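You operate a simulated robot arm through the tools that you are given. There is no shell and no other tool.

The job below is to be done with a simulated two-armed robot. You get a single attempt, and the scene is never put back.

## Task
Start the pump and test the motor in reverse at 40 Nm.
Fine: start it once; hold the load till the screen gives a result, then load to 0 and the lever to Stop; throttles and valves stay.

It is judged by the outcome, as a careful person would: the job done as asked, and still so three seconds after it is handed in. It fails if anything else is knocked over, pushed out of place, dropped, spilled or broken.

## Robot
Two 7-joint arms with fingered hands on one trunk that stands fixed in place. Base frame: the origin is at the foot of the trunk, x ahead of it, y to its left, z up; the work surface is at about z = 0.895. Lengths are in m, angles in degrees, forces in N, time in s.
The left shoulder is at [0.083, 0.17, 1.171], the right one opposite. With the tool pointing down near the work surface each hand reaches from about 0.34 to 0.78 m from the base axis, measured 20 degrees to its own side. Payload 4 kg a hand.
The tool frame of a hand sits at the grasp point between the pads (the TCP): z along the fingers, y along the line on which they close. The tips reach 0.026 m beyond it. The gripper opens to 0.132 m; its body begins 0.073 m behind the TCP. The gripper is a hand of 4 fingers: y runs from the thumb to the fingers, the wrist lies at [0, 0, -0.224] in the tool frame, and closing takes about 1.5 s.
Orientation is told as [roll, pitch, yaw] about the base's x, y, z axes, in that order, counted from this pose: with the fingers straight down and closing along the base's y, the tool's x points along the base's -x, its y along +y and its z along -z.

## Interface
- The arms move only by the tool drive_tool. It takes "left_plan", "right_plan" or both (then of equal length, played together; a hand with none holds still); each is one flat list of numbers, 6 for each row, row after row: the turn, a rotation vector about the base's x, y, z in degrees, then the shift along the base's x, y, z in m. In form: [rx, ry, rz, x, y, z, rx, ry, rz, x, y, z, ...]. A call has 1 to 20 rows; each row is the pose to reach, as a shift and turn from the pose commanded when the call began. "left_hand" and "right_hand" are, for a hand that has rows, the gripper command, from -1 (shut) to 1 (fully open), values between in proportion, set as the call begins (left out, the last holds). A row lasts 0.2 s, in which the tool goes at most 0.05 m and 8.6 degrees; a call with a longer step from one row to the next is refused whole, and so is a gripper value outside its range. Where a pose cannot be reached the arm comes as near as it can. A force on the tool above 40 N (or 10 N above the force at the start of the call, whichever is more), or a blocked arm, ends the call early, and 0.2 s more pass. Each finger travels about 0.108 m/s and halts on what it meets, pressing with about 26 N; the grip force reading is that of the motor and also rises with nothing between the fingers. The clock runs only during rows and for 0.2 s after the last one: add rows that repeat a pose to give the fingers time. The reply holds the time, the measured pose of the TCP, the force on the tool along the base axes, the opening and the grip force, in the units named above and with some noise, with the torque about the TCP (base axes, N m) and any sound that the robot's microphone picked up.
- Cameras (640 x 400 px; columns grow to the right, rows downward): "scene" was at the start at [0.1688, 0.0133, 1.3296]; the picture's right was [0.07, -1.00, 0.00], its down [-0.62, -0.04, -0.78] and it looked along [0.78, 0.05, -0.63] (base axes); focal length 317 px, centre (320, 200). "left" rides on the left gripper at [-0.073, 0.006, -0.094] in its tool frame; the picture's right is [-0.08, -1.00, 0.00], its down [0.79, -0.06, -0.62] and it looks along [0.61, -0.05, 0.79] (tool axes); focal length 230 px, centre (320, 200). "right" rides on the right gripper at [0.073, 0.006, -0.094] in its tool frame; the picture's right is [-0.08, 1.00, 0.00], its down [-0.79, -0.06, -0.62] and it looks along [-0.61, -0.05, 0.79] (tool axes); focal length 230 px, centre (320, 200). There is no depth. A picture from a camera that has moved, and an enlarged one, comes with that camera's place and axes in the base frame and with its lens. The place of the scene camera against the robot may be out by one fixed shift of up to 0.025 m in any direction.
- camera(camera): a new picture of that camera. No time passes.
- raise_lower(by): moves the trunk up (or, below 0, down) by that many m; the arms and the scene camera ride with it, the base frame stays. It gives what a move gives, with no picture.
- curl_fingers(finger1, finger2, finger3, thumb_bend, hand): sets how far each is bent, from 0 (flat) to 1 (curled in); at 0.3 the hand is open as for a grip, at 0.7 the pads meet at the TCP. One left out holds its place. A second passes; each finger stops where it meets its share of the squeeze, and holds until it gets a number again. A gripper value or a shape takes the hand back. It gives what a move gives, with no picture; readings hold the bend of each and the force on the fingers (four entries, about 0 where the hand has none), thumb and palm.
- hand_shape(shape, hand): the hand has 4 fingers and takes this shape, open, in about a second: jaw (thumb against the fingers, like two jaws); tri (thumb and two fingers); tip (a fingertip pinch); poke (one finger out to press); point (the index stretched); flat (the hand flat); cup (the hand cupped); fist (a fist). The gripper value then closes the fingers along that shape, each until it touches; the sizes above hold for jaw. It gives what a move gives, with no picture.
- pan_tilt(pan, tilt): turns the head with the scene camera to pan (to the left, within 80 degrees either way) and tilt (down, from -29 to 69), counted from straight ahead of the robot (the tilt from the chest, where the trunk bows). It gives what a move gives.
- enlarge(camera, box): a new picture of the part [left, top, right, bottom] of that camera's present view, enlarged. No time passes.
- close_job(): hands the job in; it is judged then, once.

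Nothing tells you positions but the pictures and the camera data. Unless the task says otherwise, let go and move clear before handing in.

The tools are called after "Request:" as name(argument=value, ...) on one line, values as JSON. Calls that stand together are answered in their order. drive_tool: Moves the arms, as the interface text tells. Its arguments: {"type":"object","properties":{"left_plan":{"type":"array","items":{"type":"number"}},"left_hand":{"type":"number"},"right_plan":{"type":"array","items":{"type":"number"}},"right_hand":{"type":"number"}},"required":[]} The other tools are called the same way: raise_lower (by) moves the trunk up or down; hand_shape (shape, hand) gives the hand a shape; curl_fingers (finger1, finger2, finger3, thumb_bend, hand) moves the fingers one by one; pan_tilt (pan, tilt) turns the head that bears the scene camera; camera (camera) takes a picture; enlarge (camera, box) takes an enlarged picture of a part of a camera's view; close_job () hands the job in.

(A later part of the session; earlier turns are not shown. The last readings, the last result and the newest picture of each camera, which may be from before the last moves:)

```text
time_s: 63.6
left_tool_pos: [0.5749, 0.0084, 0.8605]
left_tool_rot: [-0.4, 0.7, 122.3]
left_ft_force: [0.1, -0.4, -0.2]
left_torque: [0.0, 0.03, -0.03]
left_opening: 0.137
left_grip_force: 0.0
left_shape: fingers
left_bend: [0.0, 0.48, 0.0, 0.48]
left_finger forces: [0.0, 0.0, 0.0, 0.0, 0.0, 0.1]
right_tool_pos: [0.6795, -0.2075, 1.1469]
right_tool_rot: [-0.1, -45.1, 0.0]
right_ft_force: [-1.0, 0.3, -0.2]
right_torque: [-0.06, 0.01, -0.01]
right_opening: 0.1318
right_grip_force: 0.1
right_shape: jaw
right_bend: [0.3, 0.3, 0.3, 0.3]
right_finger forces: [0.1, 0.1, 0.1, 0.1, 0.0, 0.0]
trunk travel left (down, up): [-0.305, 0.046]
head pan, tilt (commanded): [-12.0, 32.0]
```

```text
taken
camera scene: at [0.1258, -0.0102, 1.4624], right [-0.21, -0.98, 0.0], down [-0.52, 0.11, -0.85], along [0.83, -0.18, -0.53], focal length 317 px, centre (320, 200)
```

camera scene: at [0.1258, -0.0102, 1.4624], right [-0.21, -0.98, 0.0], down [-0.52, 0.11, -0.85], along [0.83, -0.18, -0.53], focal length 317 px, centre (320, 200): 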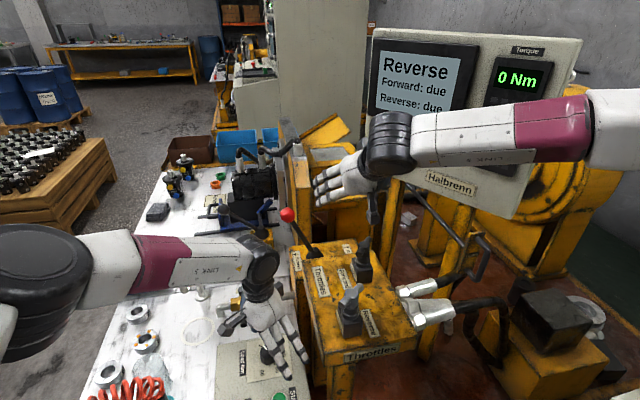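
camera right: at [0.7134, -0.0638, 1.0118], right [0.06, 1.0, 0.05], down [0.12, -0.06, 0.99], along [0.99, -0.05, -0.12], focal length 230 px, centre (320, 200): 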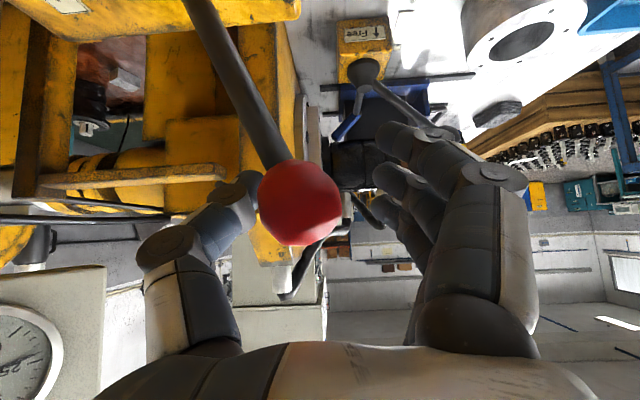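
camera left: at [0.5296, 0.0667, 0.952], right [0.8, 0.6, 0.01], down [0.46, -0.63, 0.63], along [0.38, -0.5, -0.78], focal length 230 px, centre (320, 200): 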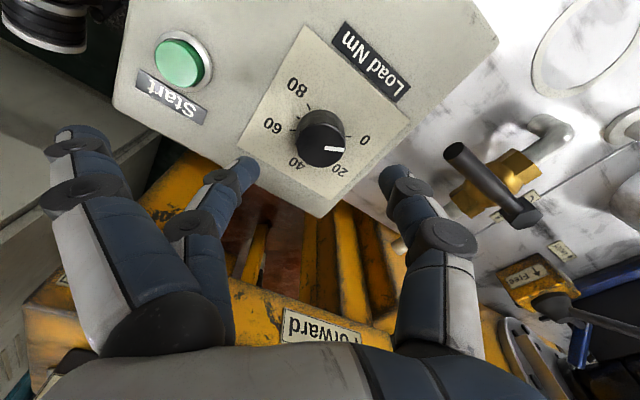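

The pinch is centred over the knob. I'll descend partway and check that the flat finger clears the Start button.

Request:
drive_tool(left_plan=[0, 0, 0, 0.0005, -0.0005, -0.02, 0, 0, 0, 0.001, -0.001, -0.035])

Request:
camera(camera="left")

Request:
enlarge(camera="scene", box=[200, 280, 360, 400])

```text
time_s: 64.2
left_tool_pos: [0.5758, 0.0076, 0.8259]
left_tool_rot: [-0.5, 0.7, 122.4]
left_ft_force: [-0.6, -0.6, 0.1]
left_torque: [-0.01, 0.0, -0.03]
left_opening: 0.1373
left_grip_force: 0.0
left_shape: fingers
left_bend: [0.0, 0.48, 0.0, 0.48]
left_finger forces: [0.0, 0.0, 0.0, 0.1, 0.1, 0.0]
right_tool_pos: [0.6805, -0.2084, 1.1465]
right_tool_rot: [0.0, -45.0, 0.0]
right_ft_force: [-0.4, -0.3, -0.4]
right_torque: [0.01, -0.02, 0.05]
right_opening: 0.1316
right_grip_force: 0.1
right_shape: jaw
right_bend: [0.3, 0.3, 0.3, 0.3]
right_finger forces: [0.0, 0.0, 0.1, 0.0, 0.0, 0.1]
trunk travel left (down, up): [-0.305, 0.046]
head pan, tilt (commanded): [-12.0, 32.0]
```

```text
taken
camera left: at [0.5306, 0.0653, 0.9166], right [0.8, 0.6, 0.01], down [0.46, -0.63, 0.63], along [0.38, -0.5, -0.78], focal length 230 px, centre (320, 200)
```

left: 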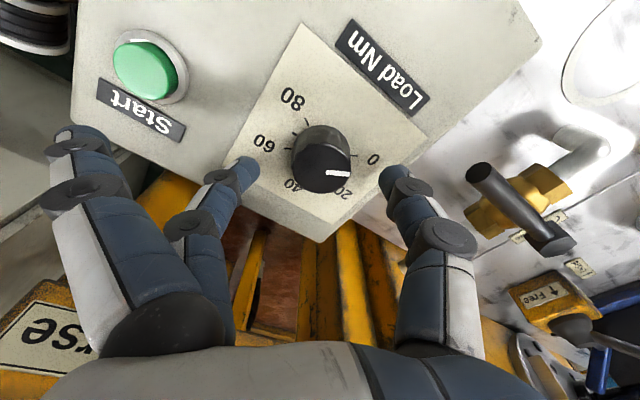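

```text
3.33 times, centred on (280, 340) of scene
camera zoom: at [0.1253, -0.0115, 1.4624], right [-0.21, -0.98, 0.0], down [-0.52, 0.11, -0.85], along [0.83, -0.18, -0.53], focal length 1056 px, centre (453, -267)
```

zoom: 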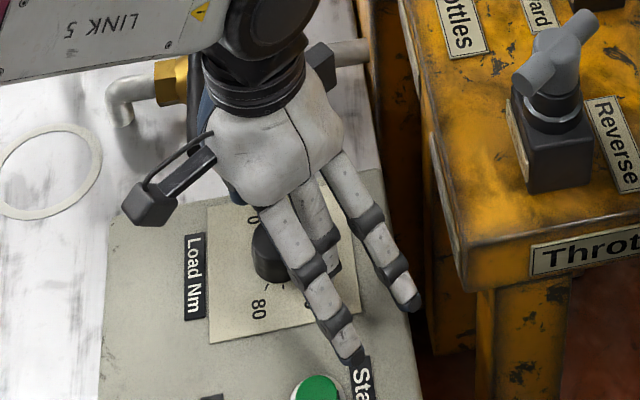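

The flat finger would pass too close to Start as the hand turns. I'll lift up, tuck fingers 1 and 3 fully in instead, and check the shape.

Request:
drive_tool(left_plan=[0, 0, 0, 0, 0, 0.03, 0, 0, 0, 0, 0, 0.07])

Request:
curl_fingers(hand="left", finger1=1, finger2=0.48, finger3=1, thumb_bend=0.48)

Request:
camera(camera="left")

Request:
enlarge(camera="scene", box=[200, 260, 380, 400])

```text
time_s: 64.8
left_tool_pos: [0.5762, 0.0073, 0.8952]
left_tool_rot: [-0.4, 0.7, 122.3]
left_ft_force: [0.5, -0.2, 0.9]
left_torque: [-0.01, -0.01, -0.02]
left_opening: 0.1374
left_grip_force: 0.0
left_shape: fingers
left_bend: [0.0, 0.48, 0.0, 0.48]
left_finger forces: [0.0, 0.1, 0.0, 0.1, 0.0, 0.1]
right_tool_pos: [0.6795, -0.2082, 1.147]
right_tool_rot: [0.0, -45.0, 0.1]
right_ft_force: [-0.9, 0.2, 0.0]
right_torque: [-0.03, -0.01, -0.01]
right_opening: 0.1319
right_grip_force: 0.1
right_shape: jaw
right_bend: [0.3, 0.3, 0.3, 0.3]
right_finger forces: [0.0, 0.0, 0.0, 0.1, 0.1, 0.1]
trunk travel left (down, up): [-0.305, 0.046]
head pan, tilt (commanded): [-12.0, 32.0]
```

```text
time_s: 65.8
left_tool_pos: [0.576, 0.0071, 0.8957]
left_tool_rot: [-0.4, 0.8, 122.4]
left_ft_force: [0.8, 0.0, 0.8]
left_torque: [-0.01, 0.0, 0.01]
left_opening: 0.0487
left_grip_force: 0.1
left_shape: fingers
left_bend: [1.0, 0.48, 1.0, 0.48]
left_finger forces: [0.0, 0.0, 0.0, 0.1, 0.0, 0.1]
right_tool_pos: [0.6801, -0.2084, 1.1454]
right_tool_rot: [0.0, -45.0, 0.0]
right_ft_force: [0.4, 0.3, 0.3]
right_torque: [0.01, 0.0, 0.0]
right_opening: 0.1321
right_grip_force: 0.1
right_shape: jaw
right_bend: [0.3, 0.3, 0.3, 0.3]
right_finger forces: [0.0, 0.0, 0.1, 0.0, 0.1, 0.1]
trunk travel left (down, up): [-0.305, 0.046]
head pan, tilt (commanded): [-12.0, 32.0]
```

```text
taken
camera left: at [0.5318, 0.0655, 0.9865], right [0.8, 0.6, 0.01], down [0.46, -0.63, 0.63], along [0.38, -0.5, -0.78], focal length 230 px, centre (320, 200)
```

left: 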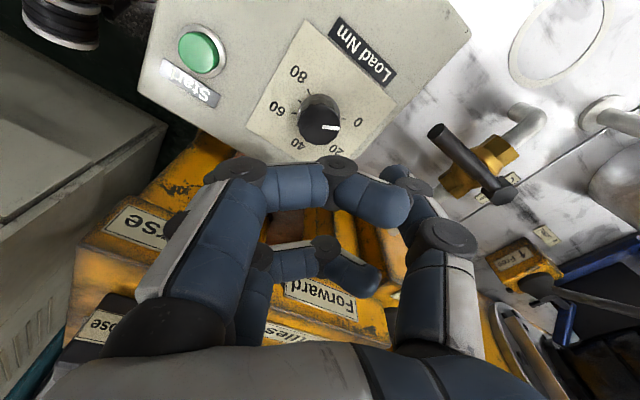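

```text
2.86 times, centred on (290, 330) of scene
camera zoom: at [0.1255, -0.0111, 1.4624], right [-0.21, -0.98, 0.0], down [-0.52, 0.11, -0.85], along [0.83, -0.18, -0.53], focal length 906 px, centre (406, -171)
```

zoom: 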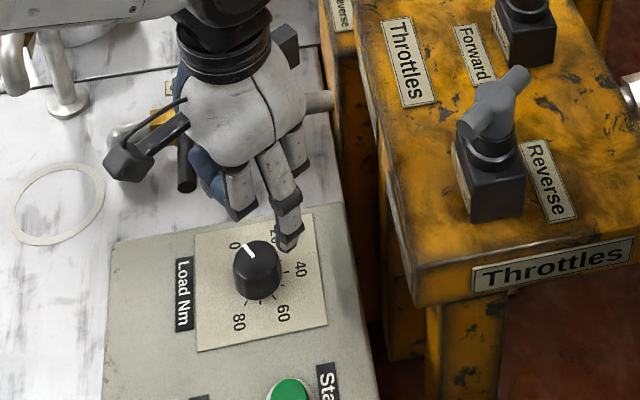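

The two spare fingers are tucked well above the grasp level. I'll zoom once more to fix the knob's centre before going down.

Request:
enlarge(camera="left", box=[260, 70, 390, 170])

Request:
enlarge(camera="scene", box=[250, 310, 330, 370])

```text
4.00 times, centred on (325, 120) of left
camera zoom: at [0.5318, 0.0655, 0.9865], right [0.8, 0.6, 0.01], down [0.46, -0.63, 0.63], along [0.38, -0.5, -0.78], focal length 920 px, centre (300, 520)
```

zoom: 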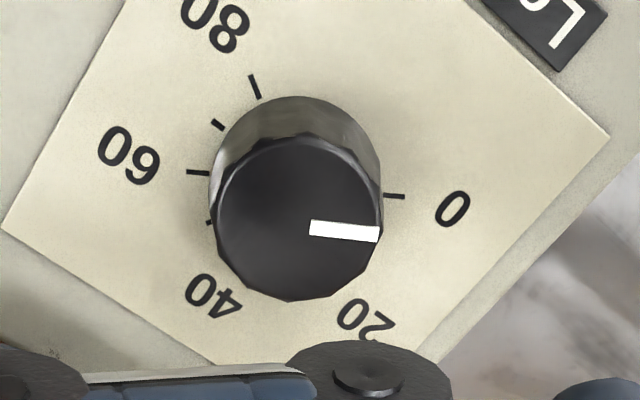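

```text
6.67 times, centred on (290, 340) of scene
camera zoom: at [0.1255, -0.0111, 1.4624], right [-0.21, -0.98, 0.0], down [-0.52, 0.11, -0.85], along [0.83, -0.18, -0.53], focal length 2113 px, centre (520, -733)
```

zoom: 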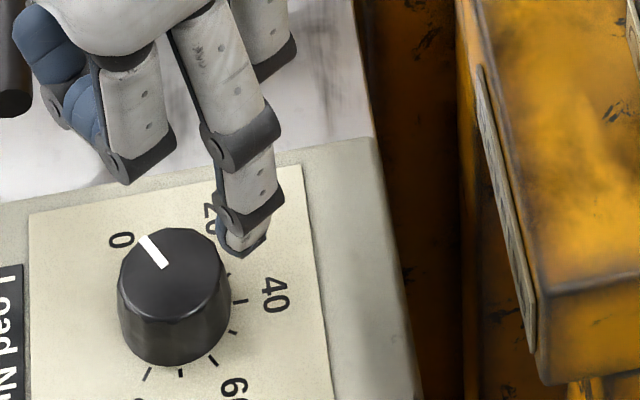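

The knob centre fits at (0.576, 0.0075), right under the pinch. I'll lower onto the knob.

Request:
drive_tool(left_plan=[0, 0, 0, 0, 0, -0.03, 0, 0, 0, 0, 0, -0.06, 0, 0, 0, 0, 0, -0.075, 0, 0, 0, 0, 0, -0.083])

Request:
enlarge(camera="scene", box=[220, 280, 360, 390])

Request:
camera(camera="left")

```text
time_s: 66.8
left_tool_pos: [0.5756, 0.0062, 0.8129]
left_tool_rot: [-0.4, 0.7, 122.4]
left_ft_force: [0.4, -0.5, 0.4]
left_torque: [0.0, 0.0, -0.01]
left_opening: 0.0487
left_grip_force: 0.0
left_shape: fingers
left_bend: [1.0, 0.48, 1.0, 0.48]
left_finger forces: [0.1, 0.1, 0.0, 0.0, 0.1, 0.0]
right_tool_pos: [0.6789, -0.2067, 1.1462]
right_tool_rot: [0.0, -45.0, 0.1]
right_ft_force: [-0.6, -0.8, -0.7]
right_torque: [0.0, 0.0, -0.01]
right_opening: 0.132
right_grip_force: 0.1
right_shape: jaw
right_bend: [0.3, 0.3, 0.3, 0.3]
right_finger forces: [0.1, 0.0, 0.0, 0.0, 0.0, 0.1]
trunk travel left (down, up): [-0.305, 0.046]
head pan, tilt (commanded): [-12.0, 32.0]
```

```text
3.64 times, centred on (290, 335) of scene
camera zoom: at [0.1254, -0.0112, 1.4624], right [-0.21, -0.98, 0.0], down [-0.52, 0.11, -0.85], along [0.83, -0.18, -0.53], focal length 1152 px, centre (429, -291)
```

zoom: 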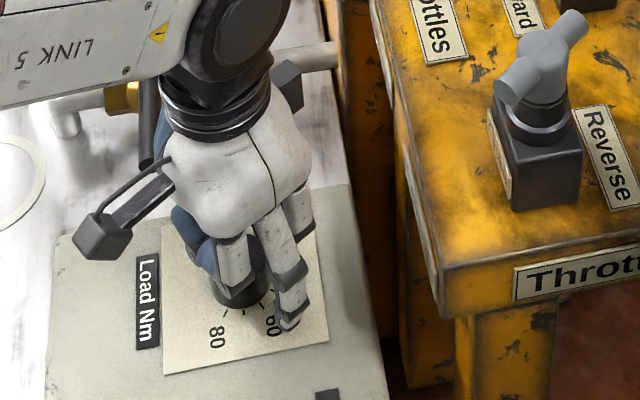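

```text
taken
camera left: at [0.5312, 0.0649, 0.9038], right [0.8, 0.6, 0.01], down [0.46, -0.63, 0.63], along [0.38, -0.5, -0.78], focal length 230 px, centre (320, 200)
```

left: 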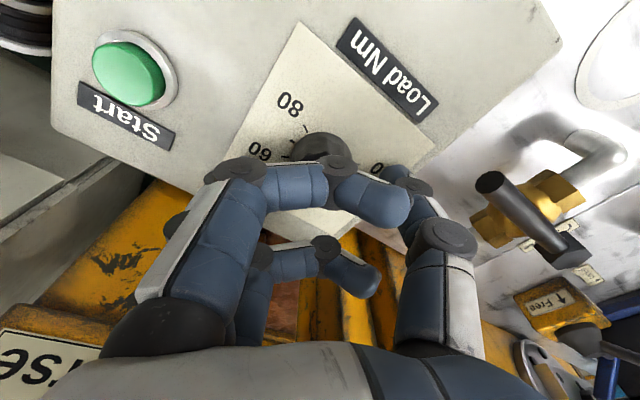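

The fingertips are around the knob with no contact force. I'll close the pinch on the knob.

Request:
curl_fingers(hand="left", finger2=0.72, thumb_bend=0.72)

Request:
enlarge(camera="scene", box=[220, 280, 360, 390])

Request:
enlarge(camera="left", box=[220, 90, 460, 260])

```text
time_s: 67.8
left_tool_pos: [0.577, 0.0072, 0.8122]
left_tool_rot: [-0.4, 0.7, 122.4]
left_ft_force: [7.3, 1.4, -4.4]
left_torque: [-0.02, -0.11, -0.04]
left_opening: 0.0412
left_grip_force: 10.8
left_shape: fingers
left_bend: [1.0, 0.61, 1.0, 0.65]
left_finger forces: [0.0, 7.8, 0.0, 0.0, 14.2, 0.0]
right_tool_pos: [0.6809, -0.2072, 1.146]
right_tool_rot: [-0.1, -44.9, 0.0]
right_ft_force: [0.6, 0.2, -0.2]
right_torque: [0.0, 0.01, 0.04]
right_opening: 0.1319
right_grip_force: 0.1
right_shape: jaw
right_bend: [0.3, 0.3, 0.3, 0.3]
right_finger forces: [0.0, 0.0, 0.0, 0.0, 0.1, 0.0]
trunk travel left (down, up): [-0.305, 0.046]
head pan, tilt (commanded): [-12.0, 32.0]
```

```text
3.64 times, centred on (290, 335) of scene
camera zoom: at [0.1266, -0.011, 1.4623], right [-0.21, -0.98, 0.0], down [-0.52, 0.11, -0.85], along [0.83, -0.18, -0.53], focal length 1152 px, centre (429, -291)
```

zoom: 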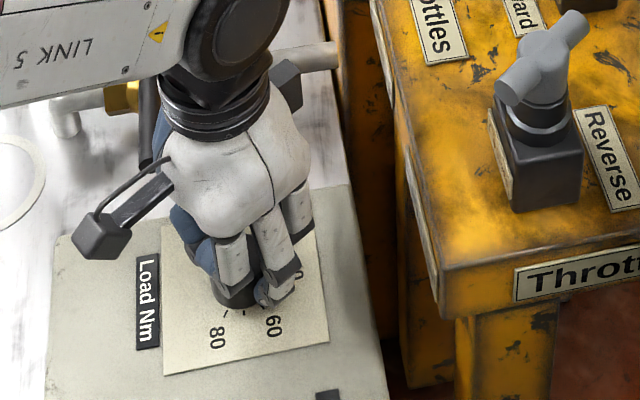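

```text
2.35 times, centred on (340, 175) of left
camera zoom: at [0.5322, 0.0655, 0.9035], right [0.8, 0.6, 0.01], down [0.46, -0.63, 0.63], along [0.38, -0.5, -0.78], focal length 541 px, centre (273, 259)
```

zoom: 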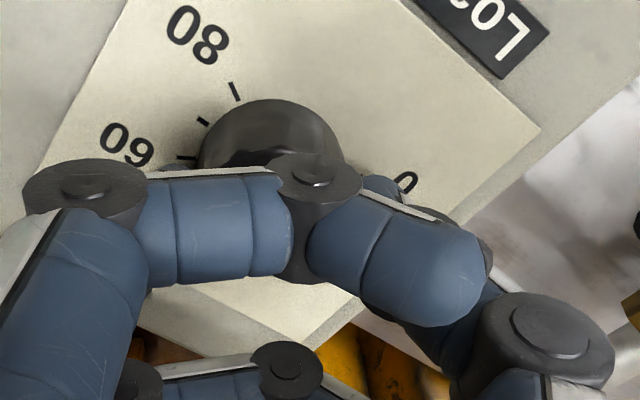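

The pinch has a firm grip on the knob. I'll turn clockwise about 25° first to confirm the knob follows and the load rises.

Request:
drive_tool(left_plan=[0, 0, -8.5, 0, 0, 0, 0, 0, -17, 0, 0, 0, 0, 0, -25.5, 0, 0, 0])

Request:
camera(camera="scene")

Request:
enlarge(camera="scene", box=[360, 20, 580, 160])

```text
time_s: 68.6
left_tool_pos: [0.576, 0.0065, 0.8121]
left_tool_rot: [-0.4, 0.7, 96.9]
left_ft_force: [3.9, -2.6, -2.0]
left_torque: [-0.08, -0.02, 0.01]
left_opening: 0.0414
left_grip_force: 11.1
left_shape: fingers
left_bend: [1.0, 0.6, 1.0, 0.65]
left_finger forces: [0.1, 9.2, 0.0, 0.1, 12.7, 0.0]
right_tool_pos: [0.6809, -0.2077, 1.1455]
right_tool_rot: [0.0, -45.0, 0.0]
right_ft_force: [-0.6, 0.1, 0.6]
right_torque: [-0.01, -0.01, 0.03]
right_opening: 0.1319
right_grip_force: 0.0
right_shape: jaw
right_bend: [0.3, 0.3, 0.3, 0.3]
right_finger forces: [0.0, 0.0, 0.1, 0.1, 0.0, 0.1]
trunk travel left (down, up): [-0.305, 0.046]
head pan, tilt (commanded): [-12.0, 32.0]
```

```text
taken
camera scene: at [0.1261, -0.0114, 1.4623], right [-0.21, -0.98, 0.0], down [-0.52, 0.11, -0.85], along [0.83, -0.18, -0.53], focal length 317 px, centre (320, 200)
```

scene: 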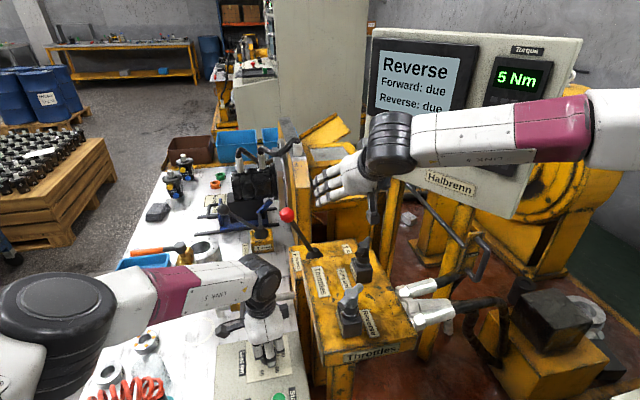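

```text
2.86 times, centred on (470, 90) of scene
camera zoom: at [0.1261, -0.0114, 1.4623], right [-0.21, -0.98, 0.0], down [-0.52, 0.11, -0.85], along [0.83, -0.18, -0.53], focal length 906 px, centre (-109, 514)
```

zoom: 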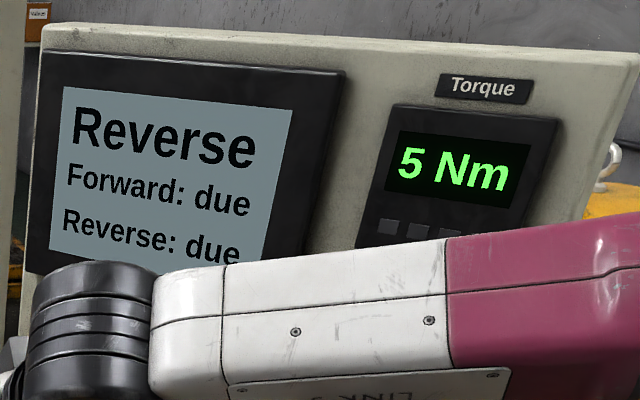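

The load is rising (5 Nm) and the pinch is holding. I'll continue clockwise.

Request:
drive_tool(left_plan=[0, 0, -8.5, 0, 0, 0, 0, 0, -17, 0, 0, 0, 0, 0, -25.5, 0, 0, 0, 0, 0, -34, 0, 0, 0, 0, 0, -42.5, 0, 0, 0, 0, 0, -51, 0, 0, 0, 0, 0, -59.5, 0, 0, 0, 0, 0, -68, 0, 0, 0])

Request:
camera(camera="scene")

Request:
enlarge(camera="scene", box=[200, 280, 340, 400])

Request:
camera(camera="left")

```text
time_s: 70.4
left_tool_pos: [0.5741, 0.0065, 0.8128]
left_tool_rot: [-0.3, 0.9, 28.7]
left_ft_force: [-11.0, -6.0, -4.3]
left_torque: [-0.02, 0.33, 0.08]
left_opening: 0.0411
left_grip_force: 11.3
left_shape: fingers
left_bend: [1.0, 0.6, 1.0, 0.65]
left_finger forces: [0.0, 11.2, 0.1, 0.0, 11.3, 0.1]
right_tool_pos: [0.6801, -0.2078, 1.1469]
right_tool_rot: [0.1, -45.0, 0.1]
right_ft_force: [-0.4, 0.4, 0.5]
right_torque: [0.02, 0.0, 0.03]
right_opening: 0.1317
right_grip_force: 0.1
right_shape: jaw
right_bend: [0.3, 0.3, 0.3, 0.3]
right_finger forces: [0.0, 0.0, 0.0, 0.1, 0.1, 0.0]
trunk travel left (down, up): [-0.305, 0.046]
head pan, tilt (commanded): [-12.0, 32.0]
```

```text
taken
camera scene: at [0.1247, -0.0118, 1.4624], right [-0.21, -0.98, 0.0], down [-0.52, 0.11, -0.85], along [0.83, -0.18, -0.53], focal length 317 px, centre (320, 200)
```

scene: 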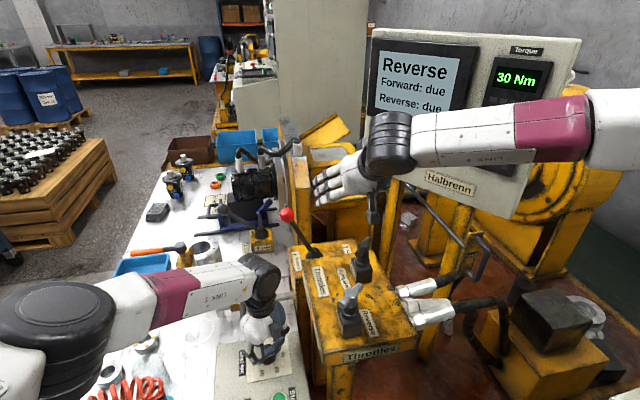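

```text
3.33 times, centred on (270, 340) of scene
camera zoom: at [0.1247, -0.0118, 1.4624], right [-0.21, -0.98, 0.0], down [-0.52, 0.11, -0.85], along [0.83, -0.18, -0.53], focal length 1056 px, centre (487, -267)
```

zoom: 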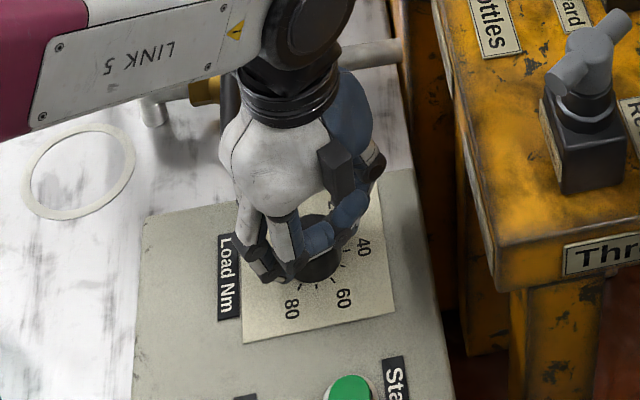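

```text
taken
camera left: at [0.637, 0.0468, 0.9033], right [0.55, -0.84, 0.01], down [-0.65, -0.42, 0.63], along [-0.52, -0.35, -0.78], focal length 230 px, centre (320, 200)
```

left: 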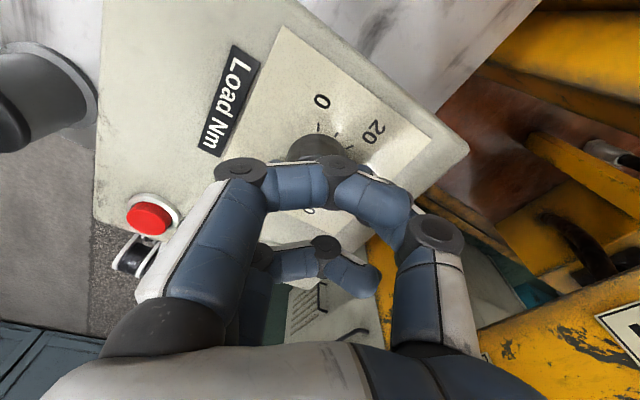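

30 Nm now, as expected for about 93°. I'll go on to just short of 40 and fine-tune by the readout.

Request:
drive_tool(left_plan=[0, 0, -8.5, 0, 0, 0, 0, 0, -17, 0, 0, 0, 0, 0, -25.5, 0, 0, 0])

Request:
enlarge(camera="scene", box=[360, 20, 580, 160])

Request:
enlarge(camera="scene", box=[200, 280, 340, 400])

```text
time_s: 71.2
left_tool_pos: [0.5743, 0.0079, 0.8138]
left_tool_rot: [-0.3, 0.8, 3.3]
left_ft_force: [-19.1, -4.8, -4.4]
left_torque: [-0.01, 0.43, 0.05]
left_opening: 0.041
left_grip_force: 12.4
left_shape: fingers
left_bend: [1.0, 0.6, 1.0, 0.65]
left_finger forces: [0.0, 10.9, 0.1, 0.1, 13.5, 0.0]
right_tool_pos: [0.6786, -0.2073, 1.1466]
right_tool_rot: [0.0, -45.0, 0.0]
right_ft_force: [0.4, 0.2, 0.3]
right_torque: [-0.01, -0.02, -0.01]
right_opening: 0.1319
right_grip_force: 0.0
right_shape: jaw
right_bend: [0.3, 0.3, 0.3, 0.3]
right_finger forces: [0.0, 0.0, 0.0, 0.0, 0.0, 0.0]
trunk travel left (down, up): [-0.305, 0.046]
head pan, tilt (commanded): [-12.0, 32.0]
```

```text
2.86 times, centred on (470, 90) of scene
camera zoom: at [0.1239, -0.0117, 1.4625], right [-0.21, -0.98, 0.0], down [-0.52, 0.11, -0.85], along [0.83, -0.18, -0.53], focal length 906 px, centre (-109, 514)
```

zoom: 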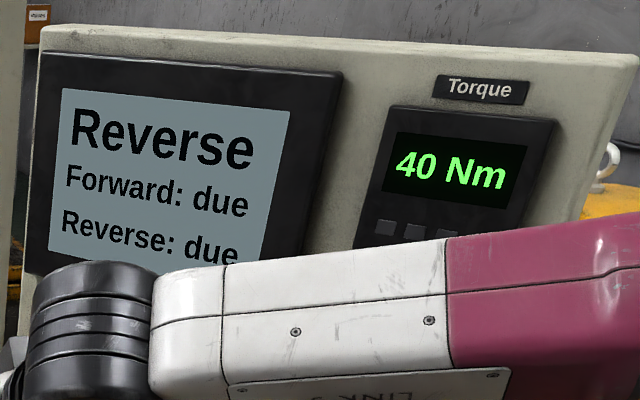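

```text
3.33 times, centred on (270, 340) of scene
camera zoom: at [0.1239, -0.0117, 1.4625], right [-0.21, -0.98, 0.0], down [-0.52, 0.11, -0.85], along [0.83, -0.18, -0.53], focal length 1056 px, centre (487, -267)
```

zoom: 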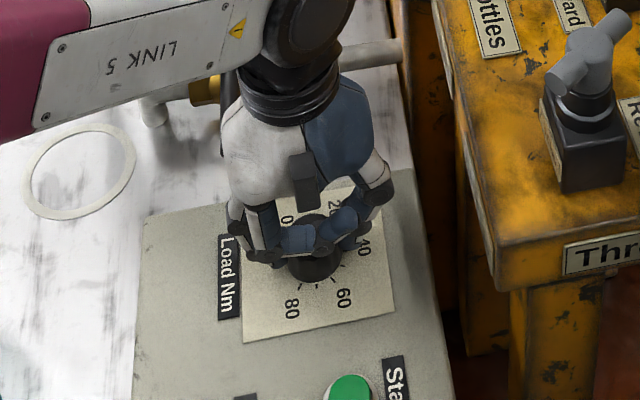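

The readout shows 40 Nm. I'll hold still and wait for a result on the screen.

Request:
drive_tool(left_plan=[0, 0, 0, 0, 0, 0, 0, 0, 0, 0, 0, 0, 0, 0, 0, 0, 0, 0, 0, 0, 0, 0, 0, 0, 0, 0, 0, 0, 0, 0, 0, 0, 0, 0, 0, 0, 0, 0, 0, 0, 0, 0, 0, 0, 0, 0, 0, 0])

Request:
enlarge(camera="scene", box=[360, 20, 580, 160])

```text
time_s: 73.0
left_tool_pos: [0.5754, 0.0076, 0.8131]
left_tool_rot: [-0.4, 0.6, 3.4]
left_ft_force: [-6.1, -4.0, 2.3]
left_torque: [-0.06, 0.12, 0.02]
left_opening: 0.0411
left_grip_force: 11.9
left_shape: fingers
left_bend: [1.0, 0.6, 1.0, 0.66]
left_finger forces: [0.0, 9.6, 0.0, 0.0, 13.5, 0.0]
right_tool_pos: [0.6785, -0.2081, 1.146]
right_tool_rot: [0.0, -45.0, 0.0]
right_ft_force: [0.7, 0.0, -0.1]
right_torque: [-0.03, -0.03, 0.0]
right_opening: 0.1318
right_grip_force: 0.0
right_shape: jaw
right_bend: [0.3, 0.3, 0.3, 0.3]
right_finger forces: [0.1, 0.0, 0.0, 0.1, 0.0, 0.0]
trunk travel left (down, up): [-0.305, 0.046]
head pan, tilt (commanded): [-12.0, 32.0]
```

```text
2.86 times, centred on (470, 90) of scene
camera zoom: at [0.1247, -0.0116, 1.4625], right [-0.21, -0.98, 0.0], down [-0.52, 0.11, -0.85], along [0.83, -0.18, -0.53], focal length 906 px, centre (-109, 514)
```

zoom: 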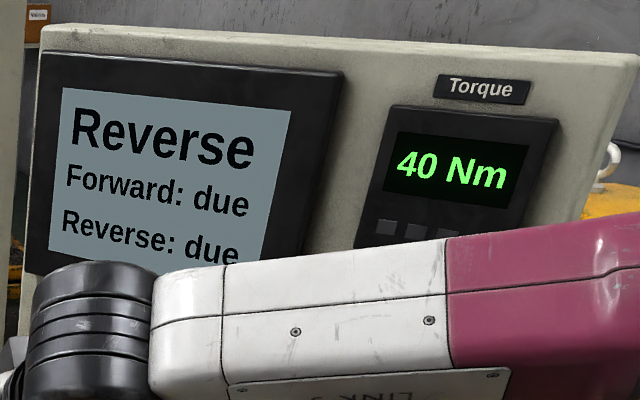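

Still 40 Nm with no result yet. I'll keep holding.

Request:
drive_tool(left_plan=[0, 0, 0, 0, 0, 0, 0, 0, 0, 0, 0, 0, 0, 0, 0, 0, 0, 0, 0, 0, 0, 0, 0, 0, 0, 0, 0, 0, 0, 0, 0, 0, 0, 0, 0, 0, 0, 0, 0, 0, 0, 0, 0, 0, 0, 0, 0, 0, 0, 0, 0, 0, 0, 0, 0, 0, 0, 0, 0, 0, 0, 0, 0, 0, 0, 0, 0, 0, 0, 0, 0, 0])

Request:
enlarge(camera="scene", box=[360, 20, 580, 160])

```text
time_s: 75.6
left_tool_pos: [0.576, 0.007, 0.813]
left_tool_rot: [-0.4, 0.7, 3.4]
left_ft_force: [-4.5, -4.3, 3.8]
left_torque: [-0.06, 0.11, 0.02]
left_opening: 0.0408
left_grip_force: 11.6
left_shape: fingers
left_bend: [1.0, 0.6, 1.0, 0.66]
left_finger forces: [0.1, 9.8, 0.1, 0.1, 13.9, 0.0]
right_tool_pos: [0.6796, -0.2076, 1.1461]
right_tool_rot: [0.0, -45.1, 0.0]
right_ft_force: [-1.1, -0.4, -0.5]
right_torque: [0.03, -0.01, -0.05]
right_opening: 0.1317
right_grip_force: 0.0
right_shape: jaw
right_bend: [0.3, 0.3, 0.3, 0.3]
right_finger forces: [0.0, 0.0, 0.0, 0.1, 0.0, 0.0]
trunk travel left (down, up): [-0.305, 0.046]
head pan, tilt (commanded): [-12.0, 32.0]
```

```text
2.86 times, centred on (470, 90) of scene
camera zoom: at [0.1248, -0.0116, 1.4625], right [-0.21, -0.98, 0.0], down [-0.52, 0.11, -0.85], along [0.83, -0.18, -0.53], focal length 906 px, centre (-109, 514)
```

zoom: 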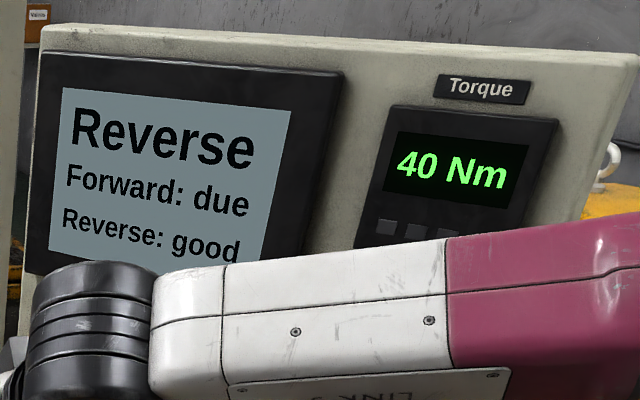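

The screen shows "Reverse: good". Now I'll turn the load back counter-clockwise to 0.

Request:
drive_tool(left_plan=[0, 0, 8.5, 0, 0, 0, 0, 0, 17, 0, 0, 0, 0, 0, 25.5, 0, 0, 0, 0, 0, 34, 0, 0, 0, 0, 0, 42.5, 0, 0, 0, 0, 0, 51, 0, 0, 0, 0, 0, 59.5, 0, 0, 0, 0, 0, 68, 0, 0, 0, 0, 0, 76.5, 0, 0, 0, 0, 0, 85, 0, 0, 0, 0, 0, 93.5, 0, 0, 0, 0, 0, 102, 0, 0, 0, 0, 0, 110.5, 0, 0, 0, 0, 0, 119, 0, 0, 0, 0, 0, 119, 0, 0, 0])

Request:
camera(camera="scene")

Request:
enlarge(camera="scene", box=[360, 20, 580, 160])

Request:
camera(camera="left")

```text
time_s: 78.8
left_tool_pos: [0.5755, 0.0084, 0.8122]
left_tool_rot: [-0.4, 0.7, 122.5]
left_ft_force: [3.0, 13.5, 7.0]
left_torque: [0.31, -0.11, -0.01]
left_opening: 0.0411
left_grip_force: 13.2
left_shape: fingers
left_bend: [1.0, 0.61, 1.0, 0.66]
left_finger forces: [0.0, 7.4, 0.1, 0.0, 17.7, 0.0]
right_tool_pos: [0.6808, -0.2071, 1.1476]
right_tool_rot: [-0.1, -44.9, 0.0]
right_ft_force: [0.3, -0.3, 0.1]
right_torque: [0.02, -0.01, -0.01]
right_opening: 0.132
right_grip_force: 0.1
right_shape: jaw
right_bend: [0.3, 0.3, 0.3, 0.3]
right_finger forces: [0.0, 0.0, 0.0, 0.0, 0.1, 0.0]
trunk travel left (down, up): [-0.305, 0.046]
head pan, tilt (commanded): [-12.0, 32.0]
```

```text
taken
camera scene: at [0.1252, -0.0097, 1.4624], right [-0.21, -0.98, 0.0], down [-0.52, 0.11, -0.85], along [0.83, -0.18, -0.53], focal length 317 px, centre (320, 200)
```

scene: 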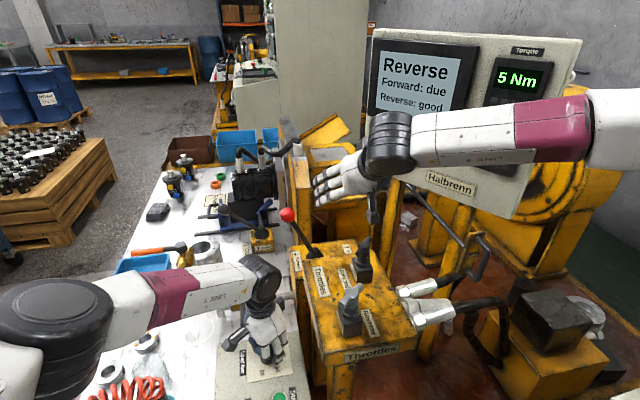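

```text
2.86 times, centred on (470, 90) of scene
camera zoom: at [0.1252, -0.0097, 1.4624], right [-0.21, -0.98, 0.0], down [-0.52, 0.11, -0.85], along [0.83, -0.18, -0.53], focal length 906 px, centre (-109, 514)
```

zoom: 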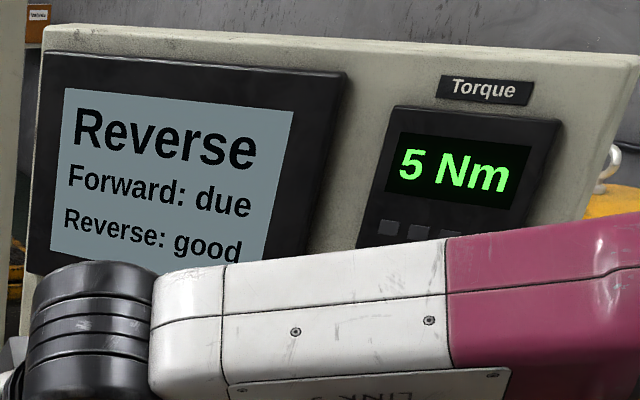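

```text
taken
camera left: at [0.5311, 0.067, 0.9035], right [0.8, 0.6, 0.01], down [0.47, -0.63, 0.63], along [0.38, -0.5, -0.78], focal length 230 px, centre (320, 200)
```

left: 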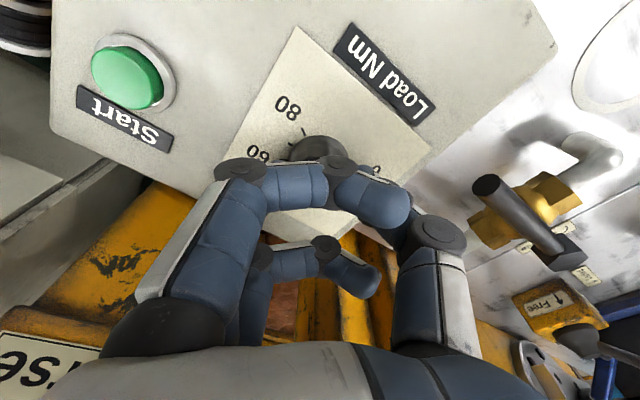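

It's down to 5 Nm, one small step short of zero. I'll turn further counter-clockwise.

Request:
drive_tool(left_plan=[0, 0, 7, 0, 0, 0, 0, 0, 12, 0, 0, 0, 0, 0, 12, 0, 0, 0])

Request:
enlarge(camera="scene", box=[360, 20, 580, 160])

```text
time_s: 79.6
left_tool_pos: [0.5767, 0.0084, 0.8136]
left_tool_rot: [-0.4, 0.8, 134.4]
left_ft_force: [4.9, 9.3, 4.2]
left_torque: [0.25, -0.12, -0.15]
left_opening: 0.0409
left_grip_force: 13.3
left_shape: fingers
left_bend: [1.0, 0.61, 1.0, 0.66]
left_finger forces: [0.1, 8.0, 0.0, 0.0, 17.7, 0.0]
right_tool_pos: [0.6814, -0.2068, 1.1461]
right_tool_rot: [-0.2, -45.0, -0.1]
right_ft_force: [0.5, -0.5, -0.7]
right_torque: [0.0, -0.03, 0.02]
right_opening: 0.1321
right_grip_force: 0.1
right_shape: jaw
right_bend: [0.3, 0.3, 0.3, 0.3]
right_finger forces: [0.0, 0.0, 0.0, 0.0, 0.0, 0.0]
trunk travel left (down, up): [-0.305, 0.046]
head pan, tilt (commanded): [-12.0, 32.0]
```

```text
2.86 times, centred on (470, 90) of scene
camera zoom: at [0.1255, -0.0101, 1.4624], right [-0.21, -0.98, 0.0], down [-0.52, 0.11, -0.85], along [0.83, -0.18, -0.53], focal length 906 px, centre (-109, 514)
```

zoom: 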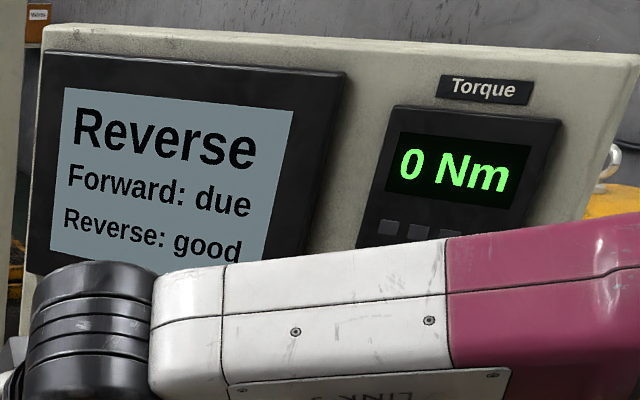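

Load is at 0 Nm. I'll open the pinch, then lift straight up and check the knob pointer.

Request:
curl_fingers(hand="left", finger2=0.48, thumb_bend=0.48)

Request:
drive_tool(left_plan=[0, 0, 0, 0, 0, 0.02, 0, 0, 0, 0, 0, 0.05, 0, 0, 0, 0, 0, 0.09])

Request:
camera(camera="left")

Request:
enlarge(camera="left", box=[260, 70, 390, 170])

Request:
camera(camera="scene")

```text
time_s: 80.6
left_tool_pos: [0.5768, 0.0062, 0.8134]
left_tool_rot: [-0.4, 0.8, 134.4]
left_ft_force: [-1.1, 0.1, 0.2]
left_torque: [-0.01, 0.0, 0.03]
left_opening: 0.0489
left_grip_force: 0.1
left_shape: fingers
left_bend: [1.0, 0.48, 1.0, 0.48]
left_finger forces: [0.0, 0.0, 0.0, 0.0, 0.0, 0.0]
right_tool_pos: [0.6806, -0.2069, 1.1461]
right_tool_rot: [-0.1, -45.1, 0.0]
right_ft_force: [-0.1, -1.0, 0.3]
right_torque: [-0.02, 0.02, 0.0]
right_opening: 0.132
right_grip_force: 0.0
right_shape: jaw
right_bend: [0.3, 0.3, 0.3, 0.3]
right_finger forces: [0.1, 0.0, 0.0, 0.0, 0.0, 0.1]
trunk travel left (down, up): [-0.305, 0.046]
head pan, tilt (commanded): [-12.0, 32.0]
```

```text
time_s: 81.4
left_tool_pos: [0.5759, 0.0062, 0.9032]
left_tool_rot: [-0.4, 0.7, 134.4]
left_ft_force: [0.2, -0.1, -0.1]
left_torque: [0.0, -0.02, -0.04]
left_opening: 0.0486
left_grip_force: 0.0
left_shape: fingers
left_bend: [1.0, 0.48, 1.0, 0.48]
left_finger forces: [0.0, 0.1, 0.0, 0.0, 0.1, 0.0]
right_tool_pos: [0.6793, -0.2086, 1.1462]
right_tool_rot: [0.0, -45.0, 0.1]
right_ft_force: [0.1, 0.0, -0.1]
right_torque: [0.01, -0.01, -0.04]
right_opening: 0.1319
right_grip_force: 0.0
right_shape: jaw
right_bend: [0.3, 0.3, 0.3, 0.3]
right_finger forces: [0.0, 0.0, 0.0, 0.0, 0.0, 0.0]
trunk travel left (down, up): [-0.305, 0.046]
head pan, tilt (commanded): [-12.0, 32.0]
```

```text
taken
camera left: at [0.5198, 0.0547, 0.9946], right [0.66, 0.75, 0.01], down [0.58, -0.52, 0.63], along [0.47, -0.41, -0.78], focal length 230 px, centre (320, 200)
```

left: 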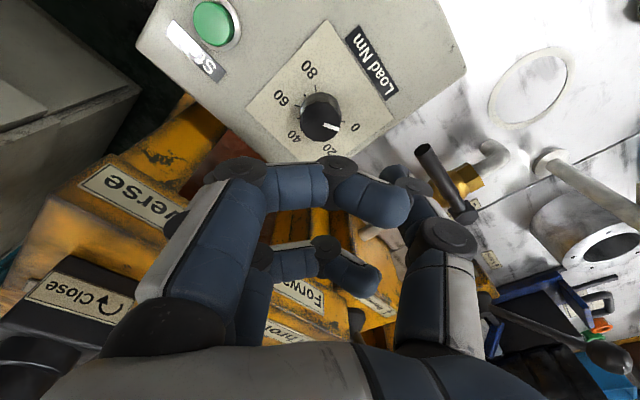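

```text
4.00 times, centred on (325, 120) of left
camera zoom: at [0.5198, 0.0547, 0.9946], right [0.66, 0.75, 0.01], down [0.58, -0.52, 0.63], along [0.47, -0.41, -0.78], focal length 920 px, centre (300, 520)
```

zoom: 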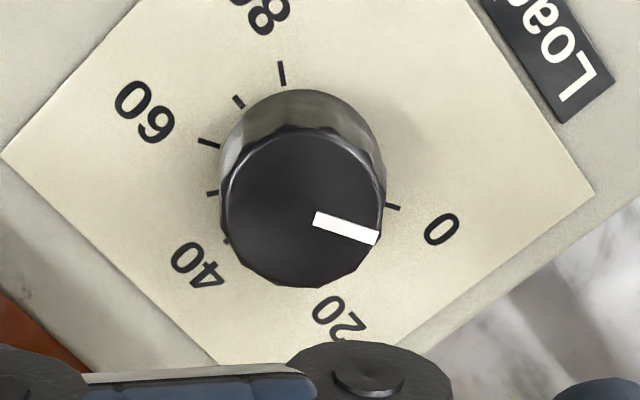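

```text
taken
camera scene: at [0.1249, -0.011, 1.4625], right [-0.21, -0.98, 0.0], down [-0.52, 0.11, -0.85], along [0.83, -0.18, -0.53], focal length 317 px, centre (320, 200)
```

scene: 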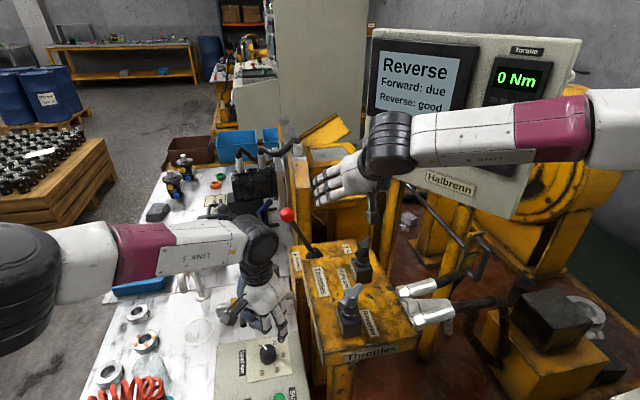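

The pointer is back on 0 and torque reads 0. I'll move the left hand clear, then find the lever with the right hand's camera.

Request:
drive_tool(left_plan=[0, 0, -6, 0, 0.04, 0.01, 0, 0, -12, 0, 0.08, 0.03, 0, 0, -12, 0, 0.12, 0.04])

Request:
camera(camera="right")

Request:
enlarge(camera="scene", box=[240, 170, 380, 280])

```text
time_s: 82.2
left_tool_pos: [0.5758, 0.1283, 0.9437]
left_tool_rot: [-0.4, 0.8, 122.3]
left_ft_force: [0.5, 0.4, -0.3]
left_torque: [-0.03, 0.02, 0.03]
left_opening: 0.0487
left_grip_force: 0.0
left_shape: fingers
left_bend: [1.0, 0.48, 1.0, 0.48]
left_finger forces: [0.0, 0.0, 0.0, 0.1, 0.1, 0.0]
right_tool_pos: [0.6793, -0.2072, 1.1464]
right_tool_rot: [-0.1, -45.1, -0.1]
right_ft_force: [-0.3, 1.8, 0.7]
right_torque: [0.0, -0.02, 0.01]
right_opening: 0.1318
right_grip_force: 0.0
right_shape: jaw
right_bend: [0.3, 0.3, 0.3, 0.3]
right_finger forces: [0.1, 0.0, 0.0, 0.0, 0.1, 0.0]
trunk travel left (down, up): [-0.305, 0.046]
head pan, tilt (commanded): [-12.0, 32.0]
```

```text
taken
camera right: at [0.5624, -0.2002, 1.1623], right [0.06, 1.0, 0.05], down [0.12, -0.06, 0.99], along [0.99, -0.05, -0.12], focal length 230 px, centre (320, 200)
```

right: 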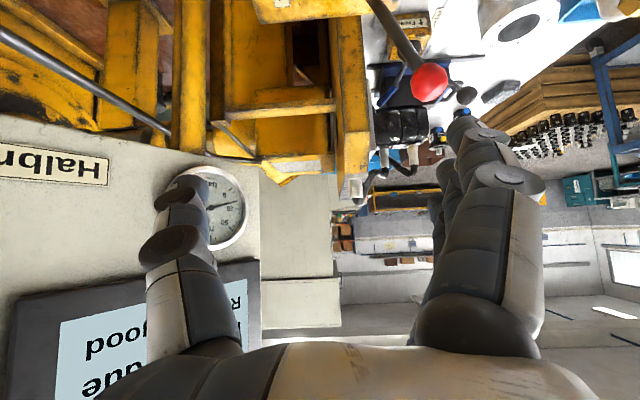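

```text
3.64 times, centred on (310, 225) of scene
camera zoom: at [0.1251, -0.0099, 1.4625], right [-0.21, -0.98, 0.0], down [-0.52, 0.11, -0.85], along [0.83, -0.18, -0.53], focal length 1152 px, centre (356, 109)
```

zoom: 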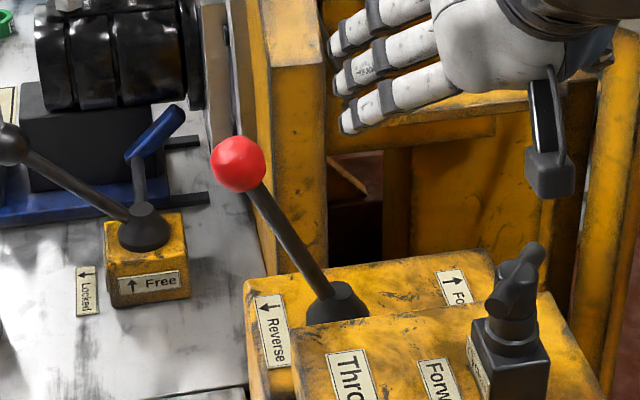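

The lever ball is at (0.832, -0.072, 0.992) in the Reverse position. I'll bring the right hand back around it along the same path in reverse.

Request:
drive_tool(right_plan=[0, 0, 0, 0.01, 0.04, 0, 0, 0, 0, 0.03, 0.08, -0.01, 0, 0, 0, 0.05, 0.115, -0.03, 0, 0, 0, 0.075, 0.135, -0.07], right_hand=1)

Request:
camera(camera="right")

```text
refused: row 4 steps farther than a row can; nothing moved
```

```text
taken
camera right: at [0.5624, -0.2002, 1.1623], right [0.06, 1.0, 0.05], down [0.12, -0.06, 0.99], along [0.99, -0.05, -0.12], focal length 230 px, centre (320, 200)
```

right: 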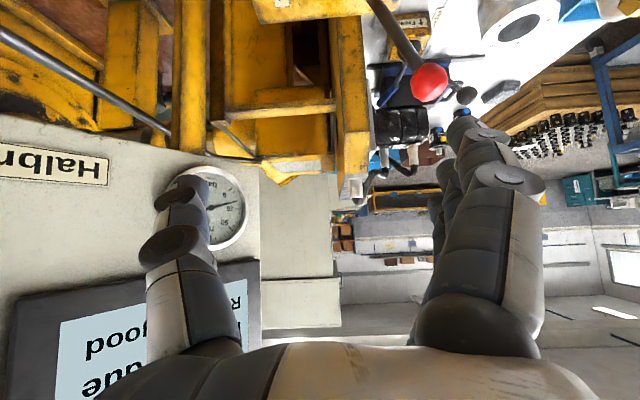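

One step was too long and the plan was refused, so nothing moved. I'll send the same path with shorter rows.

Request:
drive_tool(right_plan=[0, 0, 0, 0.01, 0.04, 0, 0, 0, 0, 0.03, 0.08, -0.01, 0, 0, 0, 0.05, 0.115, -0.03, 0, 0, 0, 0.063, 0.13, -0.05, 0, 0, 0, 0.075, 0.135, -0.07], right_hand=1)

Request:
camera(camera="right")

```text
time_s: 83.4
left_tool_pos: [0.578, 0.1279, 0.9429]
left_tool_rot: [-0.4, 0.6, 122.4]
left_ft_force: [-0.5, 0.0, 0.5]
left_torque: [-0.01, 0.03, -0.01]
left_opening: 0.0485
left_grip_force: 0.0
left_shape: fingers
left_bend: [1.0, 0.48, 1.0, 0.48]
left_finger forces: [0.0, 0.0, 0.0, 0.1, 0.0, 0.0]
right_tool_pos: [0.7583, -0.074, 1.0749]
right_tool_rot: [0.1, -45.0, 0.0]
right_ft_force: [-0.7, 0.3, 0.6]
right_torque: [-0.01, 0.0, -0.01]
right_opening: 0.1321
right_grip_force: 0.1
right_shape: jaw
right_bend: [0.3, 0.3, 0.3, 0.3]
right_finger forces: [0.0, 0.0, 0.0, 0.0, 0.0, 0.1]
trunk travel left (down, up): [-0.305, 0.046]
head pan, tilt (commanded): [-12.0, 32.0]
```

```text
taken
camera right: at [0.6397, -0.067, 1.0915], right [0.05, 1.0, 0.05], down [0.12, -0.06, 0.99], along [0.99, -0.05, -0.12], focal length 230 px, centre (320, 200)
```

right: 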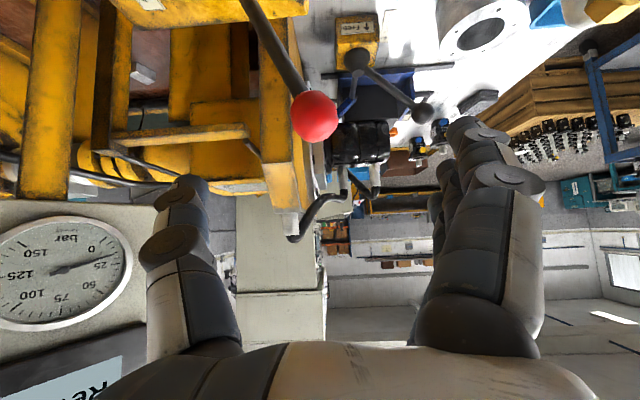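

The ball is centred between the fingers. I'll advance around it, partly close, and then push right gently toward Stop.

Request:
drive_tool(right_plan=[0, 0, 0, 0.025, -0.001, -0.027, 0, 0, 0, 0.05, -0.002, -0.054, 0, 0, 0, 0.073, -0.002, -0.081])

Request:
drive_tool(right_plan=[0, 0, 0, 0, 0, 0, 0, 0, 0, 0, 0, 0, 0, 0, 0, 0, 0, 0], right_hand=-0.1)

Request:
camera(camera="right")

Request:
camera(camera="scene")

```text
time_s: 84.2
left_tool_pos: [0.5772, 0.128, 0.9417]
left_tool_rot: [-0.4, 0.8, 122.4]
left_ft_force: [0.5, 0.7, 0.1]
left_torque: [-0.01, 0.02, -0.02]
left_opening: 0.0485
left_grip_force: 0.1
left_shape: fingers
left_bend: [1.0, 0.48, 1.0, 0.48]
left_finger forces: [0.0, 0.0, 0.0, 0.1, 0.1, 0.1]
right_tool_pos: [0.8299, -0.0744, 0.9948]
right_tool_rot: [0.0, -45.0, 0.1]
right_ft_force: [0.7, 0.2, 0.9]
right_torque: [0.01, 0.04, 0.01]
right_opening: 0.1319
right_grip_force: 0.2
right_shape: jaw
right_bend: [0.3, 0.3, 0.3, 0.3]
right_finger forces: [0.0, 0.1, 0.0, 0.0, 0.1, 0.0]
trunk travel left (down, up): [-0.305, 0.046]
head pan, tilt (commanded): [-12.0, 32.0]
```

```text
time_s: 85.0
left_tool_pos: [0.5751, 0.1273, 0.9431]
left_tool_rot: [-0.4, 0.7, 122.4]
left_ft_force: [0.6, -0.1, 0.0]
left_torque: [-0.02, 0.02, 0.01]
left_opening: 0.0486
left_grip_force: 0.0
left_shape: fingers
left_bend: [1.0, 0.48, 1.0, 0.48]
left_finger forces: [0.0, 0.0, 0.1, 0.1, 0.0, 0.1]
right_tool_pos: [0.8298, -0.0762, 0.9944]
right_tool_rot: [0.0, -45.0, 0.0]
right_ft_force: [-0.2, -0.1, -0.3]
right_torque: [-0.02, -0.02, 0.01]
right_opening: 0.0603
right_grip_force: 0.1
right_shape: jaw
right_bend: [0.73, 0.73, 0.73, 0.7]
right_finger forces: [0.0, 0.0, 0.0, 0.0, 0.1, 0.0]
trunk travel left (down, up): [-0.305, 0.046]
head pan, tilt (commanded): [-12.0, 32.0]
```

```text
taken
camera right: at [0.7122, -0.0699, 1.0112], right [0.06, 1.0, 0.05], down [0.12, -0.06, 0.99], along [0.99, -0.05, -0.12], focal length 230 px, centre (320, 200)
```

right: 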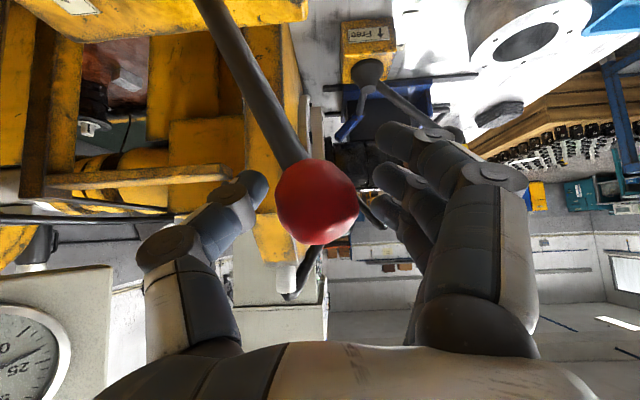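

```text
taken
camera scene: at [0.1257, -0.0108, 1.4624], right [-0.21, -0.98, 0.0], down [-0.52, 0.11, -0.85], along [0.83, -0.18, -0.53], focal length 317 px, centre (320, 200)
```

scene: 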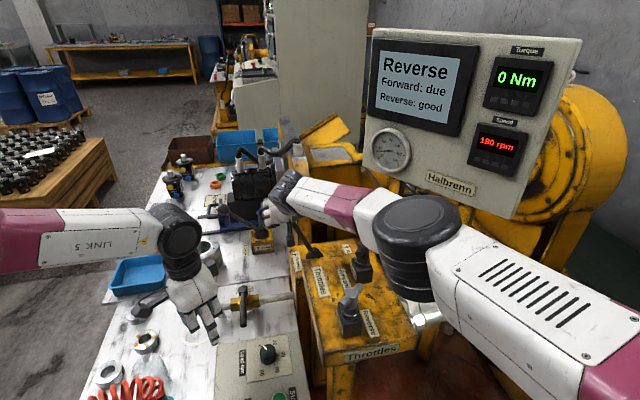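

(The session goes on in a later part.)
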